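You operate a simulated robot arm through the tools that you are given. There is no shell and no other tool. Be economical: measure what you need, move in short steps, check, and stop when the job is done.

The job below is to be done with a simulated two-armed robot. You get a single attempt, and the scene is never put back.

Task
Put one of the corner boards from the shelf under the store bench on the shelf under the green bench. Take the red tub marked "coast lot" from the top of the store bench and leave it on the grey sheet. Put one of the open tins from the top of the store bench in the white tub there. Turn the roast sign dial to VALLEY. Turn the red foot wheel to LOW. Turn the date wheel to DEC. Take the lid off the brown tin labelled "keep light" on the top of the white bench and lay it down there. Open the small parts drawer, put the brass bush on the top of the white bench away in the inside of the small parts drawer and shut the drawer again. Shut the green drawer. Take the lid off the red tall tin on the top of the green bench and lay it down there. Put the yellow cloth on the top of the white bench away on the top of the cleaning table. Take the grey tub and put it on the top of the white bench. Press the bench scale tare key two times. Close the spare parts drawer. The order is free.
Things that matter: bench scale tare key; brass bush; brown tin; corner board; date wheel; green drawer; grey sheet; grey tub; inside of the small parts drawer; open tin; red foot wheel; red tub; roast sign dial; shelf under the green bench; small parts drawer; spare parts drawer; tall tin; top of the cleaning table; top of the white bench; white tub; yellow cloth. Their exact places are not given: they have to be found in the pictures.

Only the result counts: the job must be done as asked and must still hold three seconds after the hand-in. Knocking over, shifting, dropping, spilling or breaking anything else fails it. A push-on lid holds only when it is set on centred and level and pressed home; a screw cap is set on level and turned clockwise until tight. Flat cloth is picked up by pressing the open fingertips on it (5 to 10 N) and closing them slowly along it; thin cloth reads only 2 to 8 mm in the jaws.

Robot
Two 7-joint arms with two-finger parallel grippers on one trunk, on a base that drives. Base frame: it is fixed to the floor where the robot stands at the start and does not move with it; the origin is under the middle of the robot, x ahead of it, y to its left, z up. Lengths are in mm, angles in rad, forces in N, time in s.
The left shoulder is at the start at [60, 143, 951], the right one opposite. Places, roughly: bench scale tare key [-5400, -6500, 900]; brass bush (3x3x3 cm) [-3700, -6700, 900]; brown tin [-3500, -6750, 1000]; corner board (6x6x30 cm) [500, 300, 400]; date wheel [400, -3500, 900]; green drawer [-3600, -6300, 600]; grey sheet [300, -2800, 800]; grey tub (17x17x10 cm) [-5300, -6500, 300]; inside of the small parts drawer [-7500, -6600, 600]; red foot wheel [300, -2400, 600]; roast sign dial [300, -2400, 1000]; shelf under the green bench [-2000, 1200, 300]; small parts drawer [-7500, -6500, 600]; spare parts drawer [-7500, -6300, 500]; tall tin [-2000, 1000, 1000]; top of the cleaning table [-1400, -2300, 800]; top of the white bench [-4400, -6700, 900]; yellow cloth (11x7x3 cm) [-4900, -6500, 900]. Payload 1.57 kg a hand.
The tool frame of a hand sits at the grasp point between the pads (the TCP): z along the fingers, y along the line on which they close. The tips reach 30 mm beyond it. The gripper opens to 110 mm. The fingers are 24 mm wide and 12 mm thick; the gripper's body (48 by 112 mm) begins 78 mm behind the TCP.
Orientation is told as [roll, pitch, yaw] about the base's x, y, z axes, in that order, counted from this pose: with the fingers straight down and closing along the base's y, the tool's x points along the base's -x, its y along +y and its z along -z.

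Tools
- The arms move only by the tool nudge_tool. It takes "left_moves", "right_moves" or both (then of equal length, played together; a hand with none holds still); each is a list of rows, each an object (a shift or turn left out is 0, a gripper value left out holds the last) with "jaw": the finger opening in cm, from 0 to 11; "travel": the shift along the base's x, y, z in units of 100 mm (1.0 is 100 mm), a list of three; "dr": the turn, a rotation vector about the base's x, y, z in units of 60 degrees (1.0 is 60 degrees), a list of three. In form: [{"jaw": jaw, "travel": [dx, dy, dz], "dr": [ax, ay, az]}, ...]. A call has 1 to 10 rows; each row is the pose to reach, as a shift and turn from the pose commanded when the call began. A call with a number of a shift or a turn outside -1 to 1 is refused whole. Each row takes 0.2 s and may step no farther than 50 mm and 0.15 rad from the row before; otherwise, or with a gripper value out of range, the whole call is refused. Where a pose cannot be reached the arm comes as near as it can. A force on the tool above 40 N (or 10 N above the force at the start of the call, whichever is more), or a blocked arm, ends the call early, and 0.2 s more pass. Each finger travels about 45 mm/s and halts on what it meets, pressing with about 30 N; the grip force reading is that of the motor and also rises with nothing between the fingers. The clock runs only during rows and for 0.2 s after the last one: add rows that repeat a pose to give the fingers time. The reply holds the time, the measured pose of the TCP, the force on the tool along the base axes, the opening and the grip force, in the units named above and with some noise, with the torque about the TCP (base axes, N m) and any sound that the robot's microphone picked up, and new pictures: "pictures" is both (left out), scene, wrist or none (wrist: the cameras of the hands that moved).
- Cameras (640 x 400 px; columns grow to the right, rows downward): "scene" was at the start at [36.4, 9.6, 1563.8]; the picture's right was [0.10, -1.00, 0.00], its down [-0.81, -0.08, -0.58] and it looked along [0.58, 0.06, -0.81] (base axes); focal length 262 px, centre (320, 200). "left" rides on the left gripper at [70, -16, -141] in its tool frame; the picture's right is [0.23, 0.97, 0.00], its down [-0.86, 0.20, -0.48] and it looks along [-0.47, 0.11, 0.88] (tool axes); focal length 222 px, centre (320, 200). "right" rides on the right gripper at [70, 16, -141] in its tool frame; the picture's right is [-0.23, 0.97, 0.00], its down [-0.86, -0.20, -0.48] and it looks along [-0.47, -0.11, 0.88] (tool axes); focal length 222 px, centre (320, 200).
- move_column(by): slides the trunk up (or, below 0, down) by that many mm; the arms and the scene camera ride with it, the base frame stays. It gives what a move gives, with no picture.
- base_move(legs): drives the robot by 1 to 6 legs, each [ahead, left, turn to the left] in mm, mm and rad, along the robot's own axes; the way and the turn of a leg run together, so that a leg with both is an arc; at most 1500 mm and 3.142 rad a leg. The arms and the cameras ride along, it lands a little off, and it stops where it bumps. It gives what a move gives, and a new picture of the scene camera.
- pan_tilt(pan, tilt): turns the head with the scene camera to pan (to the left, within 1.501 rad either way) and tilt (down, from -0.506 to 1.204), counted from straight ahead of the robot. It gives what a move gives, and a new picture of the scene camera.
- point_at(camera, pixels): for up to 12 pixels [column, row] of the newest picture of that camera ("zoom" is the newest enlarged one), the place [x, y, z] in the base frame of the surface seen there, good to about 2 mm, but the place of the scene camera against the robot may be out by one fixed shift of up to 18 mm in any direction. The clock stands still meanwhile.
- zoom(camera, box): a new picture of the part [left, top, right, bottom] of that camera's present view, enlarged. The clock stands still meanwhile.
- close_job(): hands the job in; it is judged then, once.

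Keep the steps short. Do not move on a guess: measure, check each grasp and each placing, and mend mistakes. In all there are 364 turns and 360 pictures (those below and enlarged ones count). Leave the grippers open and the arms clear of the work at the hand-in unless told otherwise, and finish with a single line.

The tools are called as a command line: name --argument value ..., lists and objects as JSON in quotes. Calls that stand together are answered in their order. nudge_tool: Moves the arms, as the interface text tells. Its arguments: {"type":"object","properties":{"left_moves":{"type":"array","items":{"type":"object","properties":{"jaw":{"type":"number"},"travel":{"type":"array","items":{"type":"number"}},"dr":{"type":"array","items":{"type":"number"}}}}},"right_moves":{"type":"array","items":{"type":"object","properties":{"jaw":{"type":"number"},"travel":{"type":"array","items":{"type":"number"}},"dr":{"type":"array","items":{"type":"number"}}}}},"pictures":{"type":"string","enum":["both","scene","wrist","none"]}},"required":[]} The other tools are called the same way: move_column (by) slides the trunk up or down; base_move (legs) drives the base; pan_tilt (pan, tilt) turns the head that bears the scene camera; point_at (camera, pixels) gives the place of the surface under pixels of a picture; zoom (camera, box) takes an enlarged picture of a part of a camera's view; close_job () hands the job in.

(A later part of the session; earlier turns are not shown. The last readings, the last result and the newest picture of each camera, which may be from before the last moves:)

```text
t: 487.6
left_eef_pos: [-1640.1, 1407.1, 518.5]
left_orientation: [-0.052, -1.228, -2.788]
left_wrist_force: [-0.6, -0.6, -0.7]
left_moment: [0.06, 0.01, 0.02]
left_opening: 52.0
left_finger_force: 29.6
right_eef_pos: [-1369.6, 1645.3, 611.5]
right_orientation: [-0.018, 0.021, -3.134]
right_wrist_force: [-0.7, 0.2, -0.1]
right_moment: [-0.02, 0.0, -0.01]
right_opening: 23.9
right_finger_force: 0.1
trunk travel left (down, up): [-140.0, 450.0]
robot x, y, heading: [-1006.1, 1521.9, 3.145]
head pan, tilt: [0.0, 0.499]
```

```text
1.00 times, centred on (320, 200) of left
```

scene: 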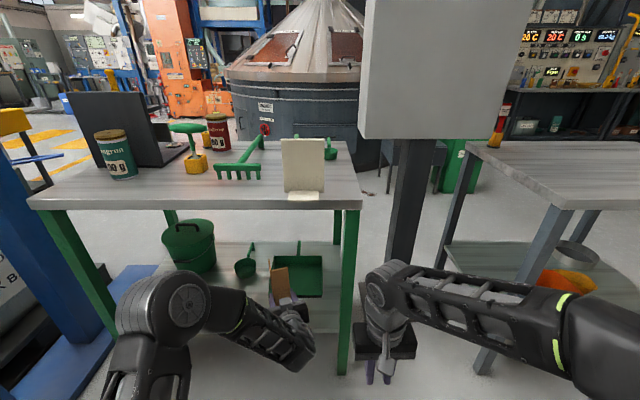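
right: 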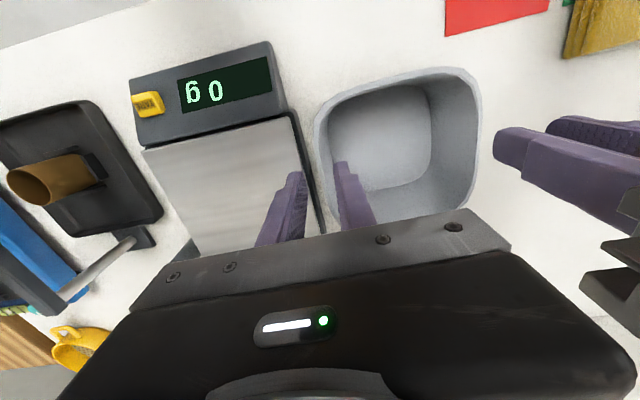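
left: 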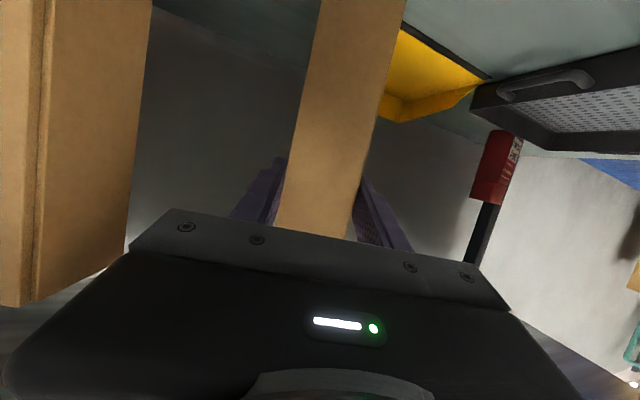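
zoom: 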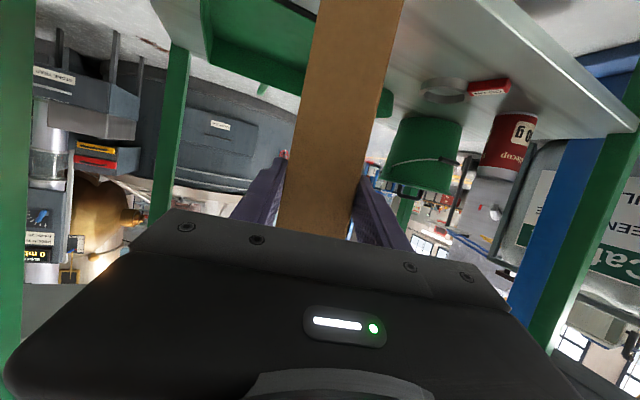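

Drive the remaining 120 mm.

base_move --legs '[[120, 0, 0]]'

zoom --camera "scene" --box '[140, 180, 400, 340]'

zoom --camera "left" --box '[160, 0, 480, 200]'

point_at --camera "zoom" --pixels '[[300, 50], [200, 60], [480, 60], [260, 100], [430, 60], [500, 150], [150, 100]]'

```text
t: 488.8
left_eef_pos: [-1759.7, 1409.2, 518.0]
left_orientation: [-0.053, -1.228, -2.788]
left_wrist_force: [0.1, 0.0, -1.8]
left_moment: [0.05, -0.03, 0.01]
left_opening: 52.2
left_finger_force: 30.0
right_eef_pos: [-1487.3, 1646.2, 612.1]
right_orientation: [-0.017, 0.018, -3.136]
right_wrist_force: [0.8, 0.3, 0.0]
right_moment: [0.01, 0.05, 0.02]
right_opening: 24.1
right_finger_force: 0.0
trunk travel left (down, up): [-140.0, 450.0]
robot x, y, heading: [-1124.0, 1521.7, 3.137]
head pan, tilt: [0.0, 0.499]
```

scene: 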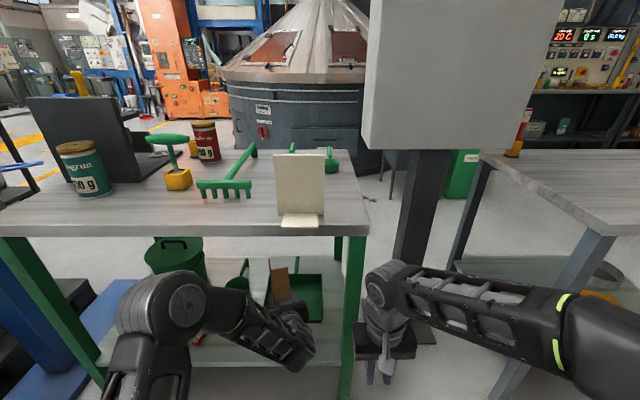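

```text
2.46 times, centred on (270, 260) of scene
```

zoom: 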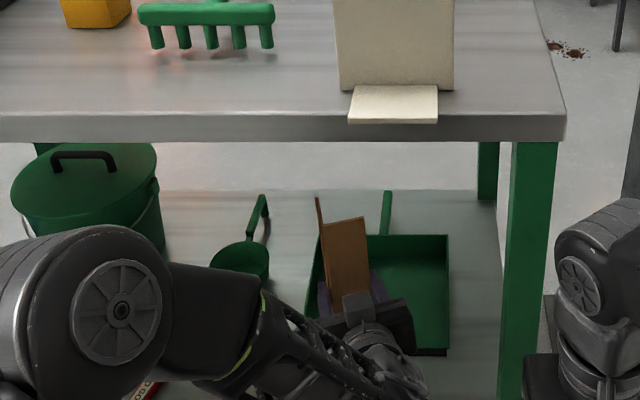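

```text
2.00 times, centred on (320, 100) of left
```

zoom: 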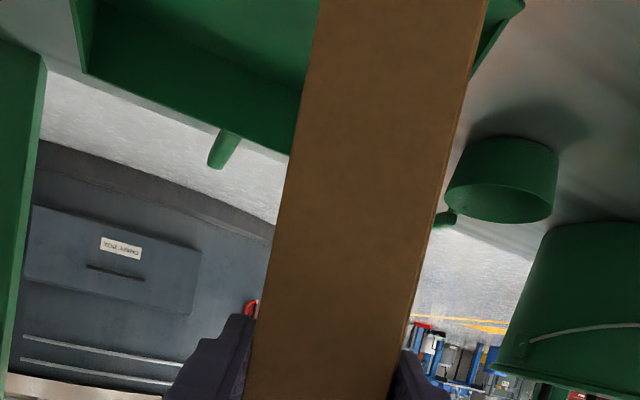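

```text
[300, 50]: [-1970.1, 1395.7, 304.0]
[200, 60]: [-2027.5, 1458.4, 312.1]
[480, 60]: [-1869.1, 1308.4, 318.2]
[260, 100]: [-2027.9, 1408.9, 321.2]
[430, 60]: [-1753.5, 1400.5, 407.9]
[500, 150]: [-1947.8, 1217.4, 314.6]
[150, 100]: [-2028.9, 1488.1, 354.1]
```

Board is over the free strip, 50 mm before the dustpan. Lower 30, then fine to contact.

nudge_tool --left_moves '[{"travel": [0, 0, -0.15]}, {"travel": [0, 0, -0.27]}, {"travel": [0, 0, -0.31]}, {"travel": [0, 0, -0.34]}]' --pictures "none"

nudge_tool --left_moves '[{"travel": [0, 0, -0.02]}, {"travel": [0, 0, -0.04]}, {"travel": [0, 0, -0.06]}, {"travel": [0, 0, -0.06]}]' --pictures "wrist"

```text
t: 489.8
left_eef_pos: [-1760.3, 1408.3, 483.8]
left_orientation: [-0.053, -1.227, -2.788]
left_wrist_force: [1.3, -0.3, -0.5]
left_moment: [0.03, -0.04, 0.0]
left_opening: 52.0
left_finger_force: 30.3
right_eef_pos: [-1488.0, 1645.9, 612.0]
right_orientation: [-0.017, 0.021, -3.134]
right_wrist_force: [0.4, -0.7, 0.0]
right_moment: [-0.03, -0.01, -0.01]
right_opening: 24.0
right_finger_force: 0.1
trunk travel left (down, up): [-140.0, 450.0]
robot x, y, heading: [-1122.0, 1526.5, 3.141]
head pan, tilt: [0.0, 0.499]
```

```text
t: 490.8
left_eef_pos: [-1760.7, 1409.3, 478.2]
left_orientation: [-0.053, -1.226, -2.79]
left_wrist_force: [0.2, 0.5, -2.0]
left_moment: [0.04, -0.01, 0.01]
left_opening: 52.0
left_finger_force: 30.0
right_eef_pos: [-1487.4, 1646.2, 611.3]
right_orientation: [-0.019, 0.021, -3.135]
right_wrist_force: [0.6, -0.6, 0.5]
right_moment: [-0.01, -0.02, 0.03]
right_opening: 23.8
right_finger_force: 0.0
trunk travel left (down, up): [-140.0, 450.0]
robot x, y, heading: [-1120.8, 1521.2, 3.14]
head pan, tilt: [0.0, 0.499]
```

left: 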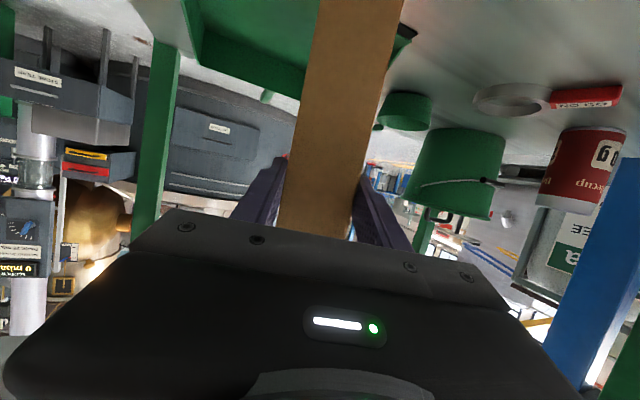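

nudge_tool --left_moves '[{"travel": [0, 0, -0.02]}, {"travel": [0, 0, -0.04]}, {"travel": [0, 0, -0.06]}, {"travel": [0, 0, -0.07]}]' --pictures "none"

```text
t: 491.8
left_eef_pos: [-1760.9, 1409.5, 474.6]
left_orientation: [-0.061, -1.236, -2.783]
left_wrist_force: [-0.1, 1.9, 27.5]
left_moment: [-0.32, 0.01, 0.0]
left_opening: 52.5
left_finger_force: 30.3
right_eef_pos: [-1487.2, 1646.3, 612.9]
right_orientation: [-0.014, 0.019, -3.136]
right_wrist_force: [0.3, 0.7, 0.1]
right_moment: [0.01, -0.02, -0.04]
right_opening: 23.9
right_finger_force: 0.1
trunk travel left (down, up): [-140.0, 450.0]
robot x, y, heading: [-1125.4, 1522.5, 3.135]
head pan, tilt: [0.0, 0.499]
```

Contact (27 N). Relieve, open slowly to 80, and withdraw along the fingers' axis.

nudge_tool --left_moves '[{"travel": [0, 0, 0.03]}, {"jaw": 5.6, "travel": [0, 0, 0.03]}, {"jaw": 6.2, "travel": [0, 0, 0.03]}, {"jaw": 7, "travel": [0, 0, 0.03]}, {"jaw": 8, "travel": [0, 0, 0.03]}, {"jaw": 8, "travel": [0, 0, 0.03]}]' --pictures "wrist"

nudge_tool --left_moves '[{"travel": [0.24, 0.09, 0]}, {"travel": [0.47, 0.175, 0]}, {"travel": [0.7, 0.26, 0]}, {"travel": [0.94, 0.35, 0]}]' --pictures "wrist"

```text
t: 493.2
left_eef_pos: [-1760.9, 1408.7, 473.8]
left_orientation: [-0.052, -1.227, -2.789]
left_wrist_force: [0.3, -0.9, 0.0]
left_moment: [0.01, 0.01, 0.04]
left_opening: 79.9
left_finger_force: 0.0
right_eef_pos: [-1489.7, 1646.0, 612.0]
right_orientation: [-0.018, 0.021, -3.134]
right_wrist_force: [0.6, -0.4, 0.0]
right_moment: [-0.03, 0.02, -0.03]
right_opening: 24.1
right_finger_force: 0.0
trunk travel left (down, up): [-140.0, 450.0]
robot x, y, heading: [-1121.9, 1522.4, 3.139]
head pan, tilt: [0.0, 0.499]
```

left: 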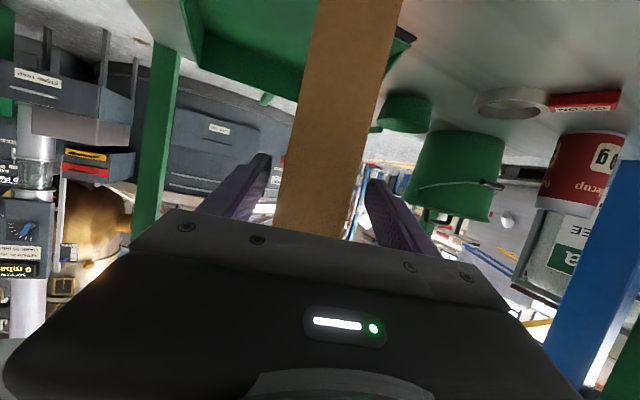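

```text
t: 494.2
left_eef_pos: [-1666.9, 1443.4, 475.5]
left_orientation: [-0.055, -1.227, -2.786]
left_wrist_force: [0.0, 0.4, 0.3]
left_moment: [0.03, 0.03, -0.01]
left_opening: 80.0
left_finger_force: 0.0
right_eef_pos: [-1488.7, 1646.3, 612.1]
right_orientation: [-0.017, 0.022, -3.134]
right_wrist_force: [-0.7, -0.3, -0.3]
right_moment: [0.01, 0.01, 0.0]
right_opening: 24.2
right_finger_force: 0.0
trunk travel left (down, up): [-140.0, 450.0]
robot x, y, heading: [-1124.0, 1523.3, 3.138]
head pan, tilt: [0.0, 0.499]
```

left: 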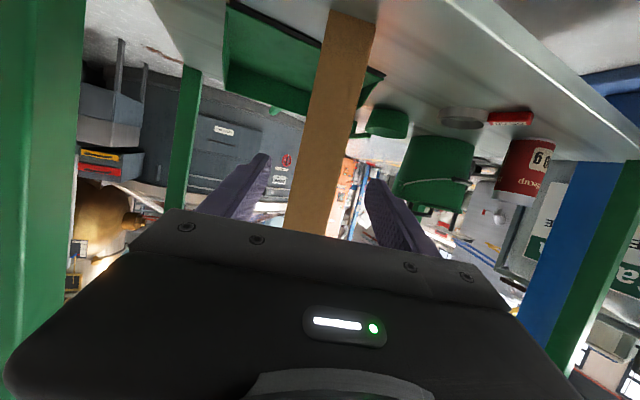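

Board stands on the green bench shelf. Back off, restore the left hand, raise the trunk.

base_move --legs '[[-350, 0, 0]]'

nudge_tool --left_moves '[{"dr": [0, 0, -0.12]}, {"dr": [0, 0, -0.24]}, {"dr": [0, 0, -0.34]}]' --pictures "none"

nudge_tool --left_moves '[{"dr": [0, -0.12, 0]}, {"dr": [0, -0.24, 0]}, {"dr": [0, -0.36, 0]}, {"dr": [0, -0.48, 0]}, {"dr": [0, -0.59, 0]}]' --pictures "none"

nudge_tool --left_moves '[{"dr": [0, -0.12, 0]}, {"dr": [0, -0.24, 0]}, {"dr": [0, -0.36, 0]}, {"dr": [0, -0.48, 0]}, {"dr": [0, -0.58, 0]}]' --pictures "none"

move_column --by 400

pan_tilt --pan 0.15 --tilt 0.6

```text
t: 496.5
left_eef_pos: [-1316.7, 1443.2, 475.3]
left_orientation: [-0.051, -1.227, -2.792]
left_wrist_force: [-0.1, -0.4, 0.6]
left_moment: [-0.03, 0.02, 0.01]
left_opening: 79.9
left_finger_force: 0.0
right_eef_pos: [-1137.4, 1646.1, 610.8]
right_orientation: [-0.018, 0.02, -3.135]
right_wrist_force: [0.9, 0.3, -0.5]
right_moment: [-0.03, 0.01, 0.0]
right_opening: 24.0
right_finger_force: 0.0
trunk travel left (down, up): [-140.0, 450.0]
robot x, y, heading: [-773.4, 1522.7, 3.137]
head pan, tilt: [0.0, 0.499]
```

scene: 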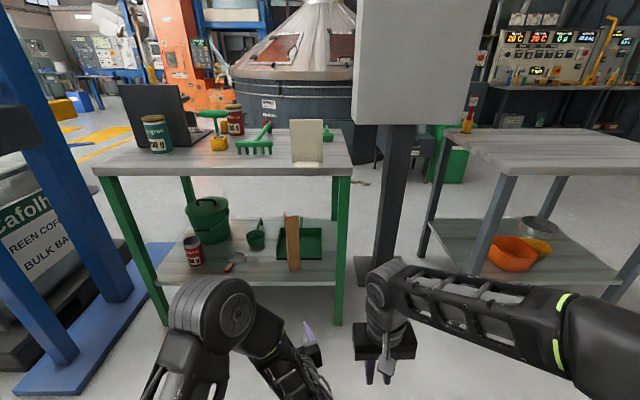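

```text
t: 497.3
left_eef_pos: [-1315.6, 1442.2, 474.7]
left_orientation: [-0.052, -1.227, 3.135]
left_wrist_force: [0.5, -0.6, -0.4]
left_moment: [0.04, -0.01, 0.0]
left_opening: 79.8
left_finger_force: 0.1
right_eef_pos: [-1135.5, 1644.1, 612.2]
right_orientation: [-0.017, 0.019, -3.135]
right_wrist_force: [-0.1, 0.3, 0.6]
right_moment: [0.0, -0.01, -0.01]
right_opening: 23.8
right_finger_force: 0.1
trunk travel left (down, up): [-140.0, 450.0]
robot x, y, heading: [-773.3, 1524.0, 3.137]
head pan, tilt: [0.0, 0.499]
```

```text
t: 498.5
left_eef_pos: [-1316.0, 1444.0, 475.8]
left_orientation: [-0.059, -0.609, 3.14]
left_wrist_force: [0.1, -0.1, -0.1]
left_moment: [0.0, 0.01, -0.02]
left_opening: 79.8
left_finger_force: 0.1
right_eef_pos: [-1136.9, 1645.8, 611.4]
right_orientation: [-0.019, 0.022, -3.134]
right_wrist_force: [0.3, -0.1, -0.3]
right_moment: [0.0, 0.0, 0.0]
right_opening: 24.3
right_finger_force: 0.0
trunk travel left (down, up): [-140.0, 450.0]
robot x, y, heading: [-769.4, 1521.4, 3.137]
head pan, tilt: [0.0, 0.499]
```

```text
t: 499.7
left_eef_pos: [-1315.8, 1443.7, 473.6]
left_orientation: [-0.058, -0.001, 3.138]
left_wrist_force: [-0.2, -0.1, -0.4]
left_moment: [0.04, 0.0, 0.0]
left_opening: 80.0
left_finger_force: 0.0
right_eef_pos: [-1136.8, 1645.5, 611.8]
right_orientation: [-0.018, 0.021, -3.133]
right_wrist_force: [-0.1, -1.5, 0.2]
right_moment: [-0.01, 0.02, 0.01]
right_opening: 23.9
right_finger_force: 0.0
trunk travel left (down, up): [-140.0, 450.0]
robot x, y, heading: [-769.3, 1524.2, 3.136]
head pan, tilt: [0.0, 0.499]
```

```text
t: 503.5
left_eef_pos: [-1314.7, 1442.9, 874.3]
left_orientation: [-0.059, -0.003, 3.14]
left_wrist_force: [0.8, 0.0, -0.1]
left_moment: [0.02, 0.01, -0.01]
left_opening: 80.1
left_finger_force: 0.1
right_eef_pos: [-1137.1, 1645.8, 1012.3]
right_orientation: [-0.018, 0.022, -3.135]
right_wrist_force: [-0.1, -0.3, -0.3]
right_moment: [0.01, 0.04, 0.03]
right_opening: 24.2
right_finger_force: 0.0
trunk travel left (down, up): [-540.0, 50.0]
robot x, y, heading: [-777.4, 1523.1, 3.136]
head pan, tilt: [0.0, 0.499]
```

```text
t: 504.2
left_eef_pos: [-1315.8, 1442.4, 874.5]
left_orientation: [-0.059, -0.001, 3.14]
left_wrist_force: [0.8, 0.3, -0.3]
left_moment: [0.01, 0.0, 0.02]
left_opening: 80.0
left_finger_force: 0.0
right_eef_pos: [-1136.0, 1645.2, 1012.2]
right_orientation: [-0.018, 0.022, -3.135]
right_wrist_force: [-0.5, 0.4, -0.1]
right_moment: [0.0, 0.0, 0.02]
right_opening: 23.8
right_finger_force: 0.0
trunk travel left (down, up): [-540.0, 50.0]
robot x, y, heading: [-771.1, 1525.6, 3.134]
head pan, tilt: [0.15, 0.6]
```

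scene: 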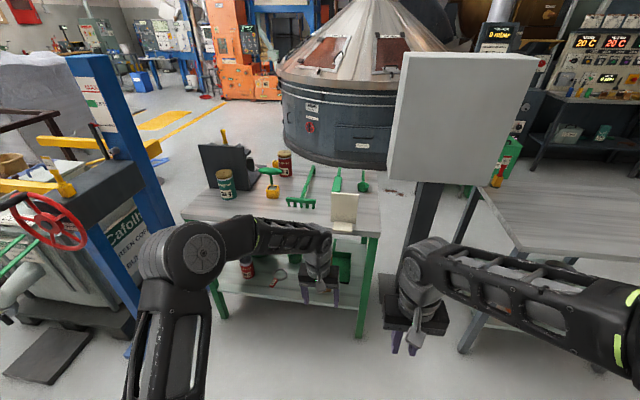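

move_column --by 50

nudge_tool --left_moves '[{"travel": [0, -0.2, 0.4], "dr": [0.028, 0, 0]}, {"travel": [0, -0.5, 0.8], "dr": [0.056, 0, 0]}, {"travel": [0, -0.8, 1.0], "dr": [0.056, 0, 0]}]' --pictures "none"

base_move --legs '[[0, 425, 0.005]]'

pan_tilt --pan 0.0 --tilt 0.6

```text
t: 505.1
left_eef_pos: [-1315.8, 1442.8, 924.7]
left_orientation: [-0.058, -0.002, 3.14]
left_wrist_force: [-0.3, -0.1, -0.2]
left_moment: [0.0, 0.03, -0.02]
left_opening: 79.9
left_finger_force: 0.1
right_eef_pos: [-1136.1, 1644.6, 1061.1]
right_orientation: [-0.019, 0.02, -3.133]
right_wrist_force: [-0.1, 0.0, 0.4]
right_moment: [-0.02, 0.02, 0.0]
right_opening: 24.0
right_finger_force: 0.1
trunk travel left (down, up): [-590.0, 0.0]
robot x, y, heading: [-772.3, 1522.5, 3.142]
head pan, tilt: [0.15, 0.6]
```

```text
t: 505.9
left_eef_pos: [-1315.1, 1363.3, 1024.9]
left_orientation: [-0.116, 0.0, 3.14]
left_wrist_force: [-0.5, 0.6, -0.3]
left_moment: [0.02, 0.02, 0.02]
left_opening: 80.0
left_finger_force: 0.1
right_eef_pos: [-1136.1, 1644.9, 1062.2]
right_orientation: [-0.016, 0.022, -3.137]
right_wrist_force: [0.0, -0.3, -1.0]
right_moment: [0.04, -0.05, 0.01]
right_opening: 24.1
right_finger_force: 0.0
trunk travel left (down, up): [-590.0, 0.0]
robot x, y, heading: [-774.7, 1524.3, 3.134]
head pan, tilt: [0.15, 0.6]
```

```text
t: 508.5
left_eef_pos: [-1315.8, 937.0, 1023.8]
left_orientation: [-0.117, -0.001, -3.139]
left_wrist_force: [-0.2, 0.1, 0.4]
left_moment: [0.01, -0.02, 0.01]
left_opening: 79.9
left_finger_force: 0.1
right_eef_pos: [-1138.8, 1217.2, 1062.1]
right_orientation: [-0.019, 0.021, -3.133]
right_wrist_force: [-0.8, 0.1, 0.5]
right_moment: [0.02, 0.01, 0.0]
right_opening: 24.1
right_finger_force: 0.1
trunk travel left (down, up): [-590.0, 0.0]
robot x, y, heading: [-776.1, 1098.9, 3.141]
head pan, tilt: [0.15, 0.6]
```

scene: 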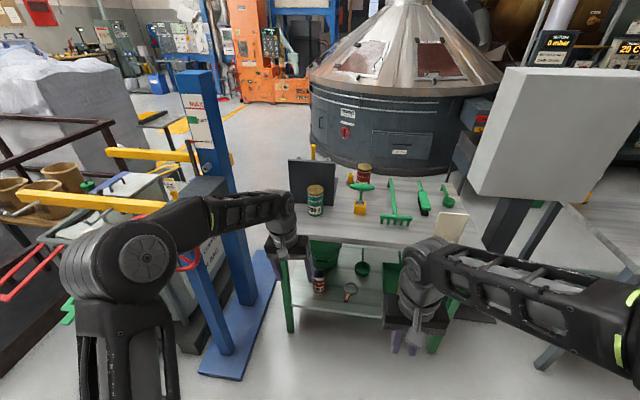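

```text
t: 509.2
left_eef_pos: [-1314.8, 937.0, 1024.8]
left_orientation: [-0.115, -0.002, -3.14]
left_wrist_force: [-0.2, -0.5, -0.7]
left_moment: [-0.01, 0.02, -0.02]
left_opening: 79.9
left_finger_force: 0.1
right_eef_pos: [-1138.0, 1217.8, 1061.1]
right_orientation: [-0.019, 0.022, -3.134]
right_wrist_force: [-0.2, 0.7, -0.1]
right_moment: [-0.01, 0.0, -0.01]
right_opening: 24.0
right_finger_force: 0.1
trunk travel left (down, up): [-590.0, 0.0]
robot x, y, heading: [-776.0, 1097.2, 3.136]
head pan, tilt: [0.0, 0.6]
```

scene: 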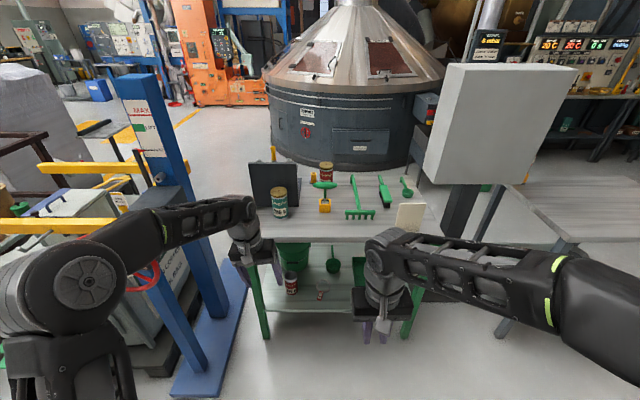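

zoom --camera "scene" --box '[240, 140, 440, 250]'

point_at --camera "zoom" --pixels '[[272, 78], [272, 105], [252, 85], [292, 85], [128, 165], [270, 150], [265, 205], [380, 230], [200, 230], [330, 280], [100, 150]]'

```text
3.20 times, centred on (340, 195) of scene
```

zoom: 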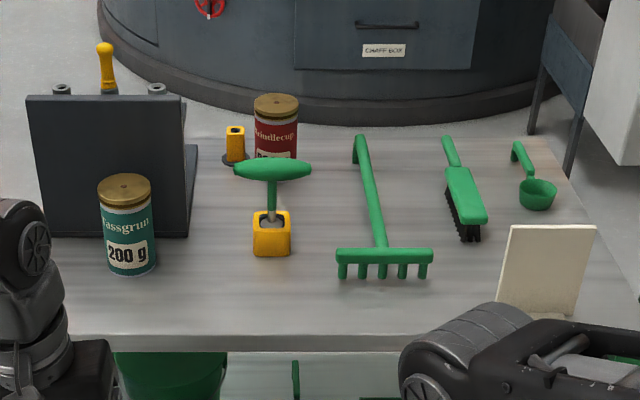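

```text
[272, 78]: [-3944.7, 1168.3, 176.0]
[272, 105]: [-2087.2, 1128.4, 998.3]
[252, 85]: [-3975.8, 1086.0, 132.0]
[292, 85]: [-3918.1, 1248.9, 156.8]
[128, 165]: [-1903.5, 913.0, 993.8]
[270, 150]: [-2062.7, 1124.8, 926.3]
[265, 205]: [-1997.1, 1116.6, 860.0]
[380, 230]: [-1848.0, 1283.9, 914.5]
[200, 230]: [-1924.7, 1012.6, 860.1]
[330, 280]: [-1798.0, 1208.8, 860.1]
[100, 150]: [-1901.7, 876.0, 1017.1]
```

Red tin: centre ≈ (−2092,1136), lid top ≈988, bench 850; it's far back with a stamp in front. Retract the left hand, then drive ahead to the bench.

nudge_tool --left_moves '[{"travel": [0.35, 0, 0.1], "dr": [-0.056, 0, 0]}, {"travel": [0.7, 0, 0.1], "dr": [-0.112, 0, 0]}, {"travel": [1.0, 0, 0.1], "dr": [-0.112, 0, 0]}]' --pictures "none"

nudge_tool --left_moves '[{"travel": [0.35, 0, 0]}, {"travel": [0.7, 0, 0]}, {"travel": [0.95, 0, 0]}]' --pictures "none"

base_move --legs '[[0, 90, 0], [600, 0, 0]]'

zoom --camera "right" --box '[0, 0, 640, 400]'

```text
t: 510.0
left_eef_pos: [-1213.9, 937.7, 1034.3]
left_orientation: [0.002, -0.003, -3.14]
left_wrist_force: [-0.3, 0.9, -0.3]
left_moment: [-0.02, -0.04, 0.01]
left_opening: 79.8
left_finger_force: 0.1
right_eef_pos: [-1137.3, 1216.8, 1062.3]
right_orientation: [-0.019, 0.019, -3.134]
right_wrist_force: [0.8, -1.3, 0.0]
right_moment: [-0.03, 0.02, 0.02]
right_opening: 24.0
right_finger_force: 0.1
trunk travel left (down, up): [-590.0, 0.0]
robot x, y, heading: [-774.5, 1100.4, 3.137]
head pan, tilt: [0.0, 0.6]
```

```text
t: 510.8
left_eef_pos: [-1120.6, 938.0, 1036.5]
left_orientation: [0.001, -0.003, -3.141]
left_wrist_force: [0.2, -0.3, -0.7]
left_moment: [0.02, 0.01, 0.05]
left_opening: 79.8
left_finger_force: 0.1
right_eef_pos: [-1137.2, 1218.9, 1061.8]
right_orientation: [-0.017, 0.022, -3.133]
right_wrist_force: [0.2, 0.3, -0.3]
right_moment: [0.03, 0.02, 0.01]
right_opening: 24.0
right_finger_force: 0.0
trunk travel left (down, up): [-590.0, 0.0]
robot x, y, heading: [-769.4, 1095.5, 3.138]
head pan, tilt: [0.0, 0.6]
```

```text
t: 514.9
left_eef_pos: [-1719.4, 842.9, 1034.9]
left_orientation: [0.002, -0.003, -3.128]
left_wrist_force: [0.2, 0.2, -1.3]
left_moment: [0.0, -0.05, 0.05]
left_opening: 80.0
left_finger_force: 0.0
right_eef_pos: [-1737.8, 1124.0, 1062.2]
right_orientation: [-0.017, 0.02, -3.123]
right_wrist_force: [-0.1, 0.2, -0.3]
right_moment: [0.02, -0.01, 0.01]
right_opening: 23.8
right_finger_force: 0.1
trunk travel left (down, up): [-590.0, 0.0]
robot x, y, heading: [-1371.2, 1002.8, -3.133]
head pan, tilt: [0.0, 0.6]
```

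scene: 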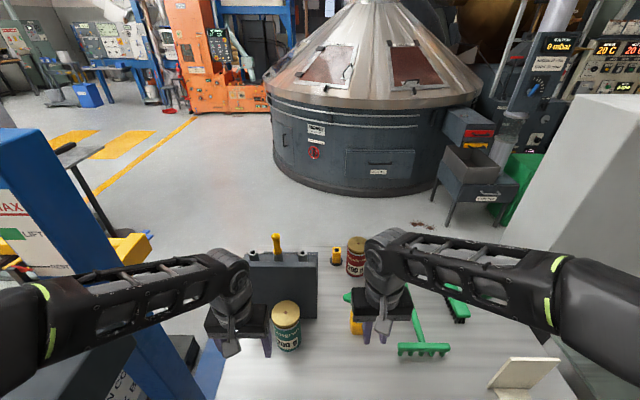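

```text
1.00 times, centred on (320, 200) of right
```

zoom: 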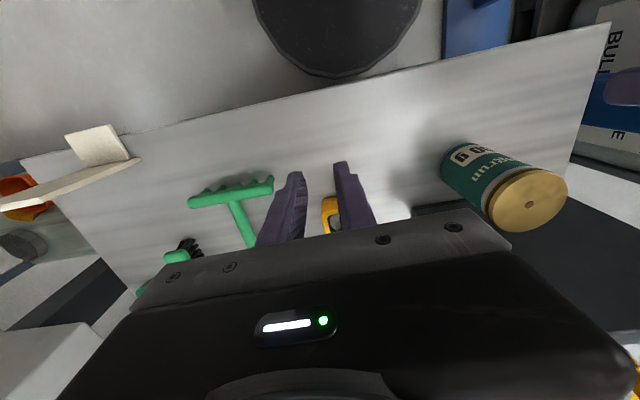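

zoom --camera "scene" --box '[310, 220, 400, 300]'

point_at --camera "zoom" --pixels '[[330, 90], [285, 100], [375, 100], [330, 120], [330, 150], [330, 220], [190, 150], [190, 190], [330, 75], [190, 130]]'

```text
5.00 times, centred on (355, 260) of scene
```

zoom: 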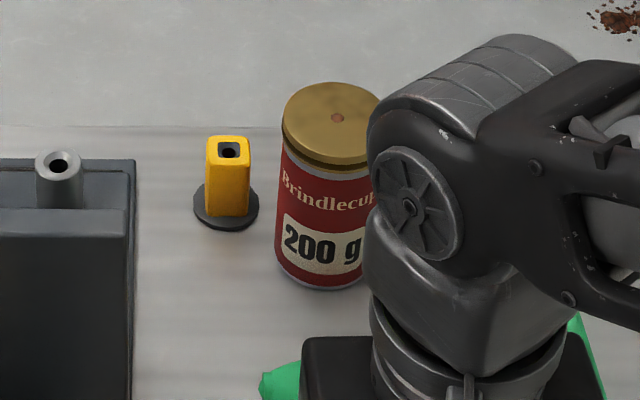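

```text
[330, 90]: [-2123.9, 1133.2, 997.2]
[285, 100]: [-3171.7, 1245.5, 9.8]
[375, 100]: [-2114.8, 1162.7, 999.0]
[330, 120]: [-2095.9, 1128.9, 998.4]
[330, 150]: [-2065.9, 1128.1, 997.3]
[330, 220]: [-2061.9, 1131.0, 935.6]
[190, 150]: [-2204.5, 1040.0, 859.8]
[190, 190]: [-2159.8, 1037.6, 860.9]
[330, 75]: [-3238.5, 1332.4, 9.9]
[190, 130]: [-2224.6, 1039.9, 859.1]
```

Lid centre ≈ (−2096,1137), Ø66, top 988. Drive 45 more and extend the right hand forward over the stamp.

base_move --legs '[[45, 0, -0.01]]'

nudge_tool --right_moves '[{"jaw": 9, "travel": [-0.35, 0.05, 0.1]}, {"travel": [-0.7, 0.1, 0.1]}, {"travel": [-1.0, 0.12, 0.1]}]' --pictures "none"

nudge_tool --right_moves '[{"travel": [-0.35, 0, 0]}, {"travel": [-0.7, 0, 0]}, {"travel": [-1.0, 0, 0]}, {"travel": [-1.0, 0, 0]}]' --pictures "wrist"

```text
t: 515.8
left_eef_pos: [-1765.2, 846.9, 1036.4]
left_orientation: [0.002, 0.0, -3.141]
left_wrist_force: [0.4, 0.3, -0.1]
left_moment: [-0.01, -0.06, 0.0]
left_opening: 80.0
left_finger_force: 0.1
right_eef_pos: [-1782.2, 1127.1, 1062.0]
right_orientation: [-0.016, 0.023, -3.132]
right_wrist_force: [-0.4, -0.1, -0.4]
right_moment: [0.02, -0.06, -0.01]
right_opening: 24.0
right_finger_force: 0.2
trunk travel left (down, up): [-590.0, 0.0]
robot x, y, heading: [-1414.9, 1004.7, 3.139]
head pan, tilt: [0.0, 0.6]
```

scene: 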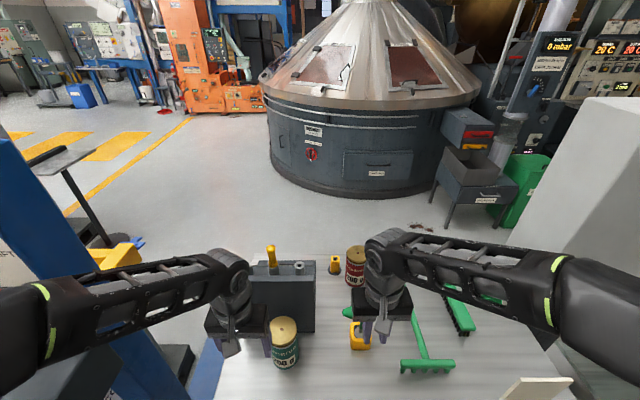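

```text
t: 516.6
left_eef_pos: [-1765.0, 846.7, 1036.7]
left_orientation: [0.001, -0.002, -3.141]
left_wrist_force: [-0.4, -0.2, 0.6]
left_moment: [0.02, -0.03, -0.02]
left_opening: 79.9
left_finger_force: 0.0
right_eef_pos: [-1881.8, 1138.2, 1071.6]
right_orientation: [-0.016, 0.023, -3.134]
right_wrist_force: [-0.4, -0.2, 0.5]
right_moment: [0.0, -0.03, 0.01]
right_opening: 90.2
right_finger_force: 0.1
trunk travel left (down, up): [-590.0, 0.0]
robot x, y, heading: [-1417.4, 1008.9, 3.139]
head pan, tilt: [0.0, 0.6]
```

```text
t: 517.6
left_eef_pos: [-1762.9, 846.9, 1037.1]
left_orientation: [0.001, -0.002, -3.141]
left_wrist_force: [-0.2, 0.8, 0.3]
left_moment: [-0.02, -0.04, -0.03]
left_opening: 79.8
left_finger_force: 0.0
right_eef_pos: [-1980.6, 1137.8, 1074.2]
right_orientation: [-0.018, 0.02, -3.134]
right_wrist_force: [0.5, -1.1, 0.2]
right_moment: [-0.02, -0.02, 0.01]
right_opening: 90.2
right_finger_force: 0.0
trunk travel left (down, up): [-590.0, 0.0]
robot x, y, heading: [-1416.0, 1006.1, 3.134]
head pan, tilt: [0.0, 0.6]
```

right: 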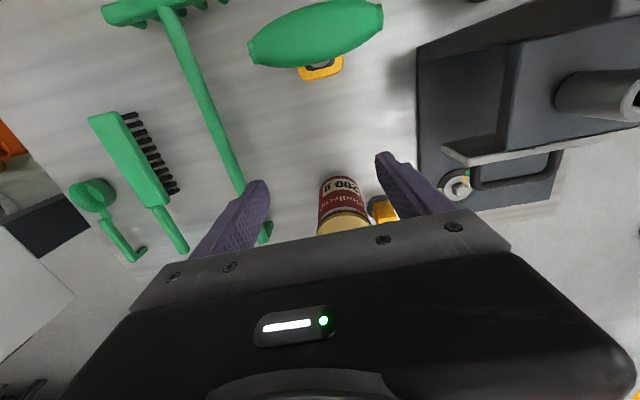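

point_at --camera "right" --pixels '[[343, 222], [322, 228], [367, 215], [345, 190], [385, 208], [376, 203], [395, 205], [320, 35], [240, 180]]'

```text
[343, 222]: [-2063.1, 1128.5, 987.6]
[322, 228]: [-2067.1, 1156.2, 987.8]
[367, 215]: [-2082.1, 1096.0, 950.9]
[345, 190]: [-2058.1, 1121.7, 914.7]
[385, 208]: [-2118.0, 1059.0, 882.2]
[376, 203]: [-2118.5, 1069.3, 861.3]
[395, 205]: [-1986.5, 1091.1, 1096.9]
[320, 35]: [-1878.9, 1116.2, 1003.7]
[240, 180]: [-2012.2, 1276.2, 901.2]
```

Tin centre (−2094,1128). Advance 50, lower to z≈1000, then advance to straddle the lid.

nudge_tool --right_moves '[{"travel": [-0.25, -0.1, 0]}, {"travel": [-0.45, -0.1, -0.2]}, {"travel": [-0.45, -0.1, -0.5]}, {"travel": [-0.45, -0.1, -0.76]}, {"travel": [-0.75, -0.1, -0.76]}, {"travel": [-1.0, -0.1, -0.76]}, {"travel": [-1.0, -0.1, -0.76]}]' --pictures "wrist"

```text
t: 519.2
left_eef_pos: [-1762.9, 847.2, 1036.4]
left_orientation: [0.001, -0.003, -3.141]
left_wrist_force: [0.4, -0.6, 0.0]
left_moment: [0.03, 0.02, 0.07]
left_opening: 80.2
left_finger_force: 0.1
right_eef_pos: [-2079.5, 1127.1, 995.7]
right_orientation: [-0.017, 0.02, -3.132]
right_wrist_force: [1.1, -0.6, 0.6]
right_moment: [0.03, -0.01, 0.04]
right_opening: 89.8
right_finger_force: 0.0
trunk travel left (down, up): [-590.0, 0.0]
robot x, y, heading: [-1415.4, 1006.0, 3.14]
head pan, tilt: [0.0, 0.6]
```

right: 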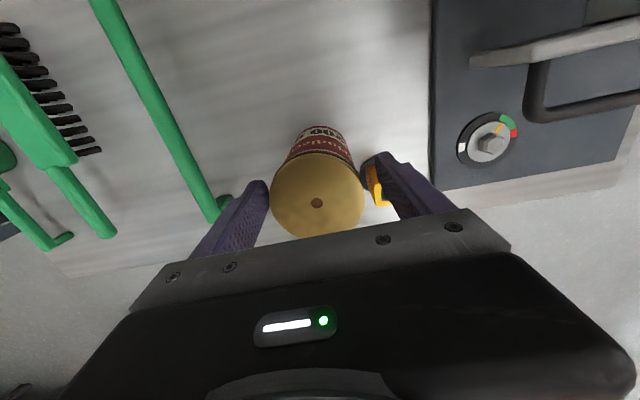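

Centre over the lid (+12 mm), close on it, and lift slightly to see.

nudge_tool --right_moves '[{"travel": [-0.12, 0.01, 0]}, {"jaw": 7.5, "travel": [-0.12, 0.01, 0]}, {"jaw": 6.5, "travel": [-0.12, 0.01, 0]}, {"jaw": 5.5, "travel": [-0.12, 0.01, 0]}, {"jaw": 5, "travel": [-0.12, 0.01, 0]}, {"travel": [-0.12, 0.01, 0.05]}, {"travel": [-0.12, 0.01, 0.12]}, {"travel": [-0.12, 0.01, 0.2]}, {"travel": [-0.12, 0.01, 0.2]}]' --pictures "wrist"

```text
t: 521.2
left_eef_pos: [-1764.2, 846.9, 1036.7]
left_orientation: [0.001, -0.001, -3.141]
left_wrist_force: [0.3, -0.2, 0.1]
left_moment: [0.0, -0.01, -0.02]
left_opening: 80.0
left_finger_force: 0.2
right_eef_pos: [-2084.4, 1128.6, 998.6]
right_orientation: [-0.017, 0.019, -3.133]
right_wrist_force: [-0.3, -0.8, -2.7]
right_moment: [-0.03, -0.04, 0.02]
right_opening: 73.2
right_finger_force: 29.6
right hand out of reach, approached as far as the arm can: row 1, 2, 3, 4, 5, 6, 7, 8, 9
trunk travel left (down, up): [-590.0, 0.0]
robot x, y, heading: [-1414.3, 1007.6, 3.14]
head pan, tilt: [0.0, 0.6]
```

right: 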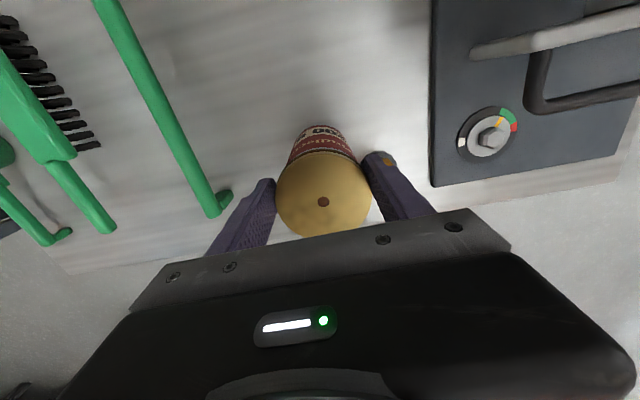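

Lid gripped (73 mm); whole tin lifts (2.7 N), at the reach limit. Move back and up with a sidestep to pass right of the stamp.

nudge_tool --right_moves '[{"travel": [0.1, 0, 0.2]}, {"travel": [0.2, 0, 0.5]}, {"travel": [0.3, 0.1, 0.85]}, {"travel": [0.35, 0.4, 1.0]}, {"travel": [0.4, 0.8, 1.0]}, {"travel": [0.4, 0.85, 1.0]}]' --pictures "wrist"

```text
t: 522.6
left_eef_pos: [-1764.6, 847.1, 1035.8]
left_orientation: [0.002, -0.001, -3.142]
left_wrist_force: [-0.8, -0.6, 0.8]
left_moment: [0.01, -0.03, 0.03]
left_opening: 80.0
left_finger_force: 0.1
right_eef_pos: [-2069.3, 1142.5, 1035.4]
right_orientation: [-0.016, 0.015, -3.134]
right_wrist_force: [-0.1, -0.1, -3.1]
right_moment: [-0.03, 0.01, 0.0]
right_opening: 73.2
right_finger_force: 29.7
right hand out of reach, approached as far as the arm can: row 2, 3, 4, 5, 6
trunk travel left (down, up): [-590.0, 0.0]
robot x, y, heading: [-1415.0, 1008.5, 3.139]
head pan, tilt: [0.0, 0.6]
```

right: 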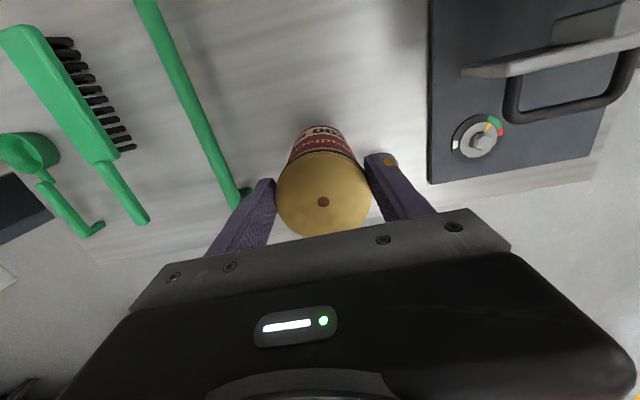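

nudge_tool --right_moves '[{"travel": [0.3, 0, 0.1]}, {"travel": [0.5, 0.2, 0.35]}, {"travel": [0.6, 0.45, 0.65]}, {"travel": [0.7, 0.7, 0.85]}, {"travel": [0.7, 0.75, 0.85]}]' --pictures "wrist"

```text
t: 523.8
left_eef_pos: [-1764.1, 845.8, 1035.9]
left_orientation: [0.001, -0.003, -3.141]
left_wrist_force: [0.0, -0.1, 0.9]
left_moment: [-0.03, 0.02, 0.01]
left_opening: 79.8
left_finger_force: 0.0
right_eef_pos: [-1997.7, 1219.6, 1117.8]
right_orientation: [-0.016, 0.022, -3.133]
right_wrist_force: [-0.2, 0.3, -3.4]
right_moment: [0.0, -0.05, 0.01]
right_opening: 72.9
right_finger_force: 30.0
trunk travel left (down, up): [-590.0, 0.0]
robot x, y, heading: [-1414.6, 1002.1, 3.14]
head pan, tilt: [0.0, 0.6]
```

right: 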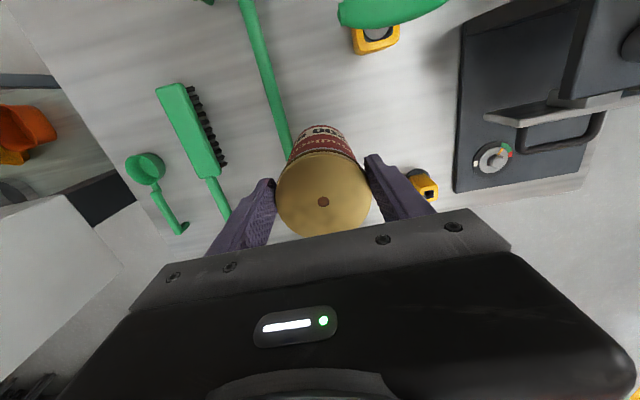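

Clear of the stamp. Back the base 230 and bring the tin to (−1768,1130).

base_move --legs '[[-230, 0, 0]]'

nudge_tool --right_moves '[{"travel": [0, -0.3, 0]}, {"travel": [0, -0.6, -0.2]}, {"travel": [0, -0.85, -0.5]}, {"travel": [0, -0.85, -0.9]}, {"travel": [0, -0.85, -0.9]}]' --pictures "both"

```text
t: 525.5
left_eef_pos: [-1531.0, 846.2, 1035.7]
left_orientation: [0.001, -0.004, -3.139]
left_wrist_force: [-0.2, 0.2, 0.0]
left_moment: [0.01, 0.03, 0.0]
left_opening: 80.2
left_finger_force: 0.1
right_eef_pos: [-1764.1, 1219.7, 1118.6]
right_orientation: [-0.019, 0.019, -3.133]
right_wrist_force: [0.0, -0.1, -3.9]
right_moment: [-0.02, 0.01, 0.04]
right_opening: 73.2
right_finger_force: 30.5
trunk travel left (down, up): [-590.0, 0.0]
robot x, y, heading: [-1185.6, 1008.0, 3.143]
head pan, tilt: [0.0, 0.6]
```

scene: 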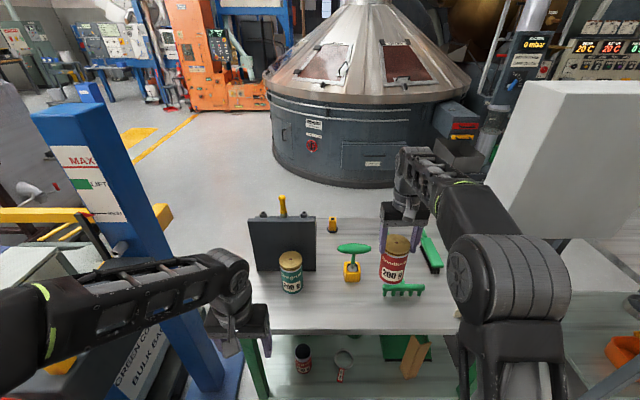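

```text
t: 526.8
left_eef_pos: [-1533.3, 846.7, 1036.5]
left_orientation: [0.002, -0.003, -3.139]
left_wrist_force: [0.4, 0.1, 0.6]
left_moment: [0.01, 0.0, -0.01]
left_opening: 80.0
left_finger_force: 0.1
right_eef_pos: [-1765.3, 1134.5, 1028.8]
right_orientation: [-0.018, 0.02, -3.132]
right_wrist_force: [1.5, -0.2, -3.0]
right_moment: [0.03, 0.01, 0.01]
right_opening: 72.8
right_finger_force: 29.7
trunk travel left (down, up): [-590.0, 0.0]
robot x, y, heading: [-1187.2, 1010.0, 3.143]
head pan, tilt: [0.0, 0.6]
```

scene: 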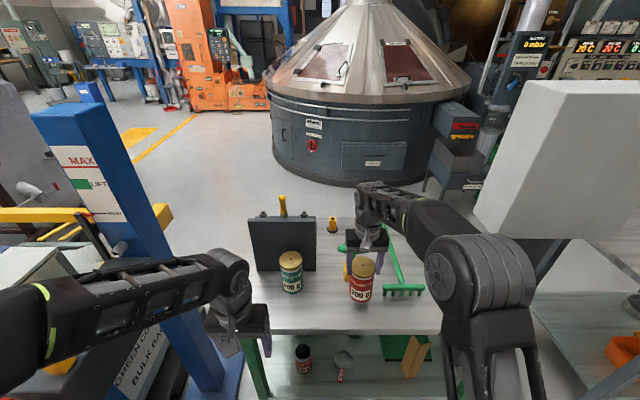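
right: 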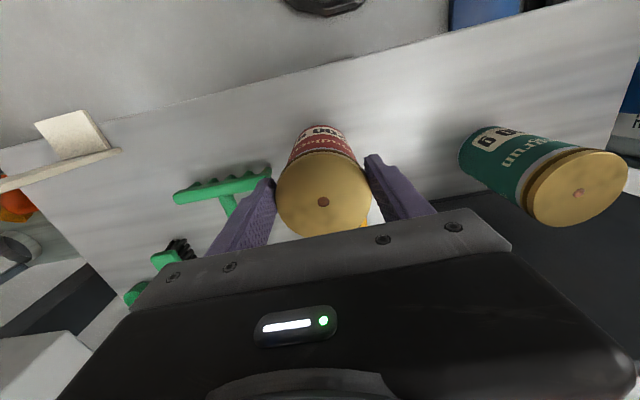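

Set it a bit more to the left (y≈1050) and bring the left hand in, tilting forward.

nudge_tool --right_moves '[{"travel": [0, -0.28, 0]}, {"travel": [0, -0.56, 0]}, {"travel": [0, -0.84, 0]}, {"travel": [0, -0.84, -0.1]}, {"travel": [0, -0.84, -0.2]}]' --left_moves '[{"jaw": 10, "travel": [-0.2, 0, 0]}, {"travel": [-0.4, 0, -0.1], "dr": [0, 0.12, 0]}, {"travel": [-0.6, 0.1, -0.2], "dr": [0, 0.24, 0]}, {"travel": [-0.8, 0.2, -0.3], "dr": [0, 0.36, 0]}, {"travel": [-0.9, 0.3, -0.4], "dr": [0, 0.48, 0]}]' --pictures "none"

nudge_tool --right_moves '[{"travel": [0, 0, -0.05]}, {"travel": [0, 0, -0.08]}, {"travel": [0, 0, -0.11]}, {"travel": [0, 0, -0.13]}, {"travel": [0, 0, -0.145]}]' --left_moves '[{"travel": [0, 0.2, -0.2], "dr": [0, 0.12, 0]}, {"travel": [0, 0.4, -0.4], "dr": [0, 0.24, 0]}, {"travel": [0, 0.6, -0.6], "dr": [0, 0.36, 0]}, {"travel": [0, 0.8, -0.8], "dr": [0, 0.48, 0]}, {"travel": [0, 1.0, -0.9], "dr": [0, 0.59, 0]}]' --pictures "both"

```text
t: 528.0
left_eef_pos: [-1622.2, 877.8, 995.0]
left_orientation: [0.001, -0.504, -3.14]
left_wrist_force: [-0.5, -0.8, -0.7]
left_moment: [0.01, 0.01, 0.0]
left_opening: 99.9
left_finger_force: 0.0
right_eef_pos: [-1765.9, 1051.2, 1007.1]
right_orientation: [-0.018, 0.019, -3.134]
right_wrist_force: [-1.2, 0.2, -2.9]
right_moment: [0.02, -0.03, -0.01]
right_opening: 72.9
right_finger_force: 30.2
trunk travel left (down, up): [-590.0, 0.0]
robot x, y, heading: [-1182.1, 1007.0, 3.141]
head pan, tilt: [0.0, 0.6]
```

```text
t: 529.1
left_eef_pos: [-1619.5, 979.8, 907.2]
left_orientation: [-0.001, -1.125, -3.141]
left_wrist_force: [-0.4, -0.9, 0.4]
left_moment: [0.01, 0.01, 0.02]
left_opening: 100.0
left_finger_force: 0.1
left hand out of reach, approached as far as the arm can: row 2, 3, 4
right_eef_pos: [-1764.4, 1052.1, 995.4]
right_orientation: [-0.012, 0.017, -3.131]
right_wrist_force: [0.6, -0.9, 8.4]
right_moment: [-0.41, 0.02, -0.02]
right_opening: 73.2
right_finger_force: 30.0
trunk travel left (down, up): [-590.0, 0.0]
robot x, y, heading: [-1185.7, 1003.8, 3.14]
head pan, tilt: [0.0, 0.6]
```

scene: 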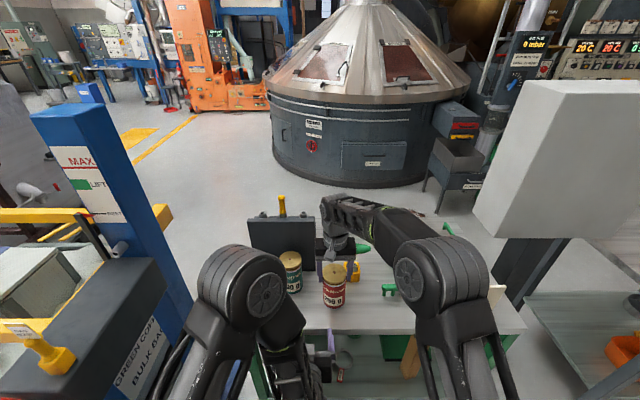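
right: 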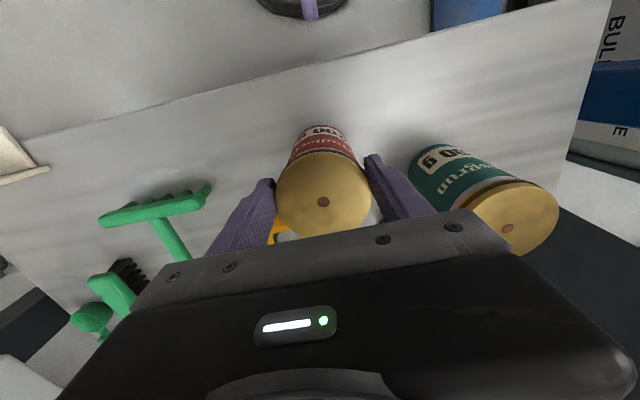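
left: 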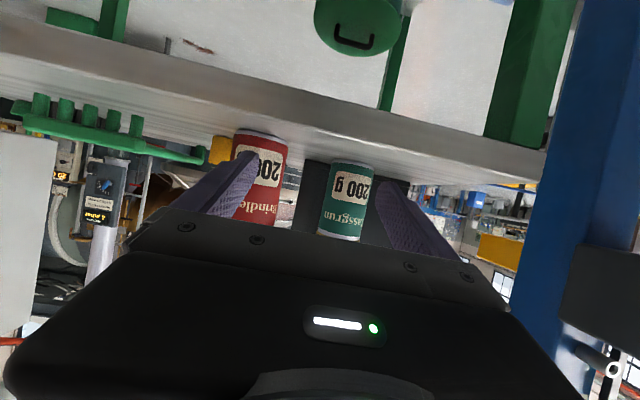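

Tin stands on the bench, still held by the lid. Align the left hand (y +72) and advance 100.

nudge_tool --left_moves '[{"travel": [0, 0.36, 0]}, {"travel": [0, 0.72, 0]}, {"travel": [-0.35, 0.72, 0]}, {"travel": [-0.7, 0.72, 0]}, {"travel": [-1.0, 0.72, 0]}]' --pictures "both"

```text
t: 530.4
left_eef_pos: [-1721.8, 1046.7, 906.0]
left_orientation: [-0.001, -1.124, -3.139]
left_wrist_force: [0.1, -0.5, 0.1]
left_moment: [0.03, -0.03, 0.01]
left_opening: 100.1
left_finger_force: 0.1
right_eef_pos: [-1765.8, 1051.1, 995.8]
right_orientation: [-0.019, 0.016, -3.132]
right_wrist_force: [-0.6, 3.0, 17.6]
right_moment: [-0.14, 0.36, -0.11]
right_opening: 73.0
right_finger_force: 30.2
trunk travel left (down, up): [-590.0, 0.0]
robot x, y, heading: [-1182.4, 1004.4, 3.138]
head pan, tilt: [0.0, 0.6]
```

scene: 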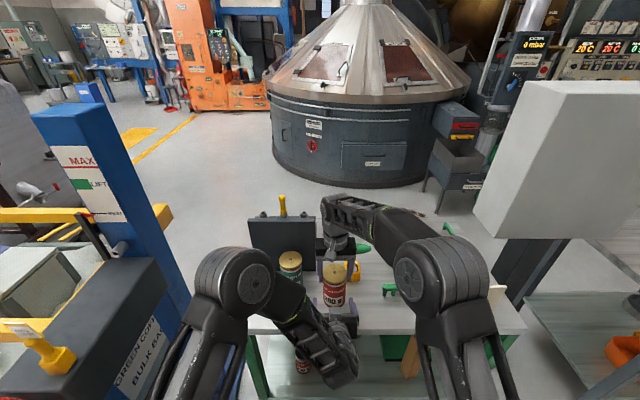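
left: 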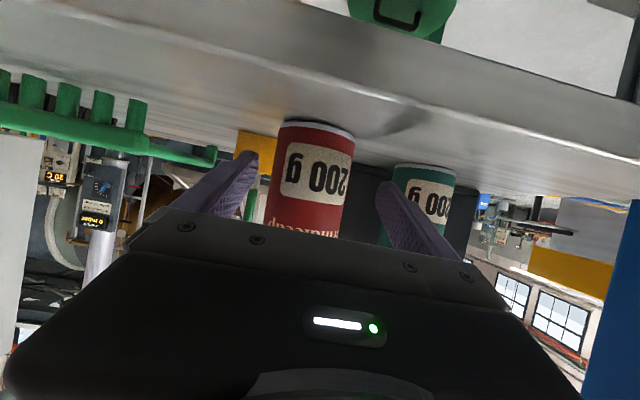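

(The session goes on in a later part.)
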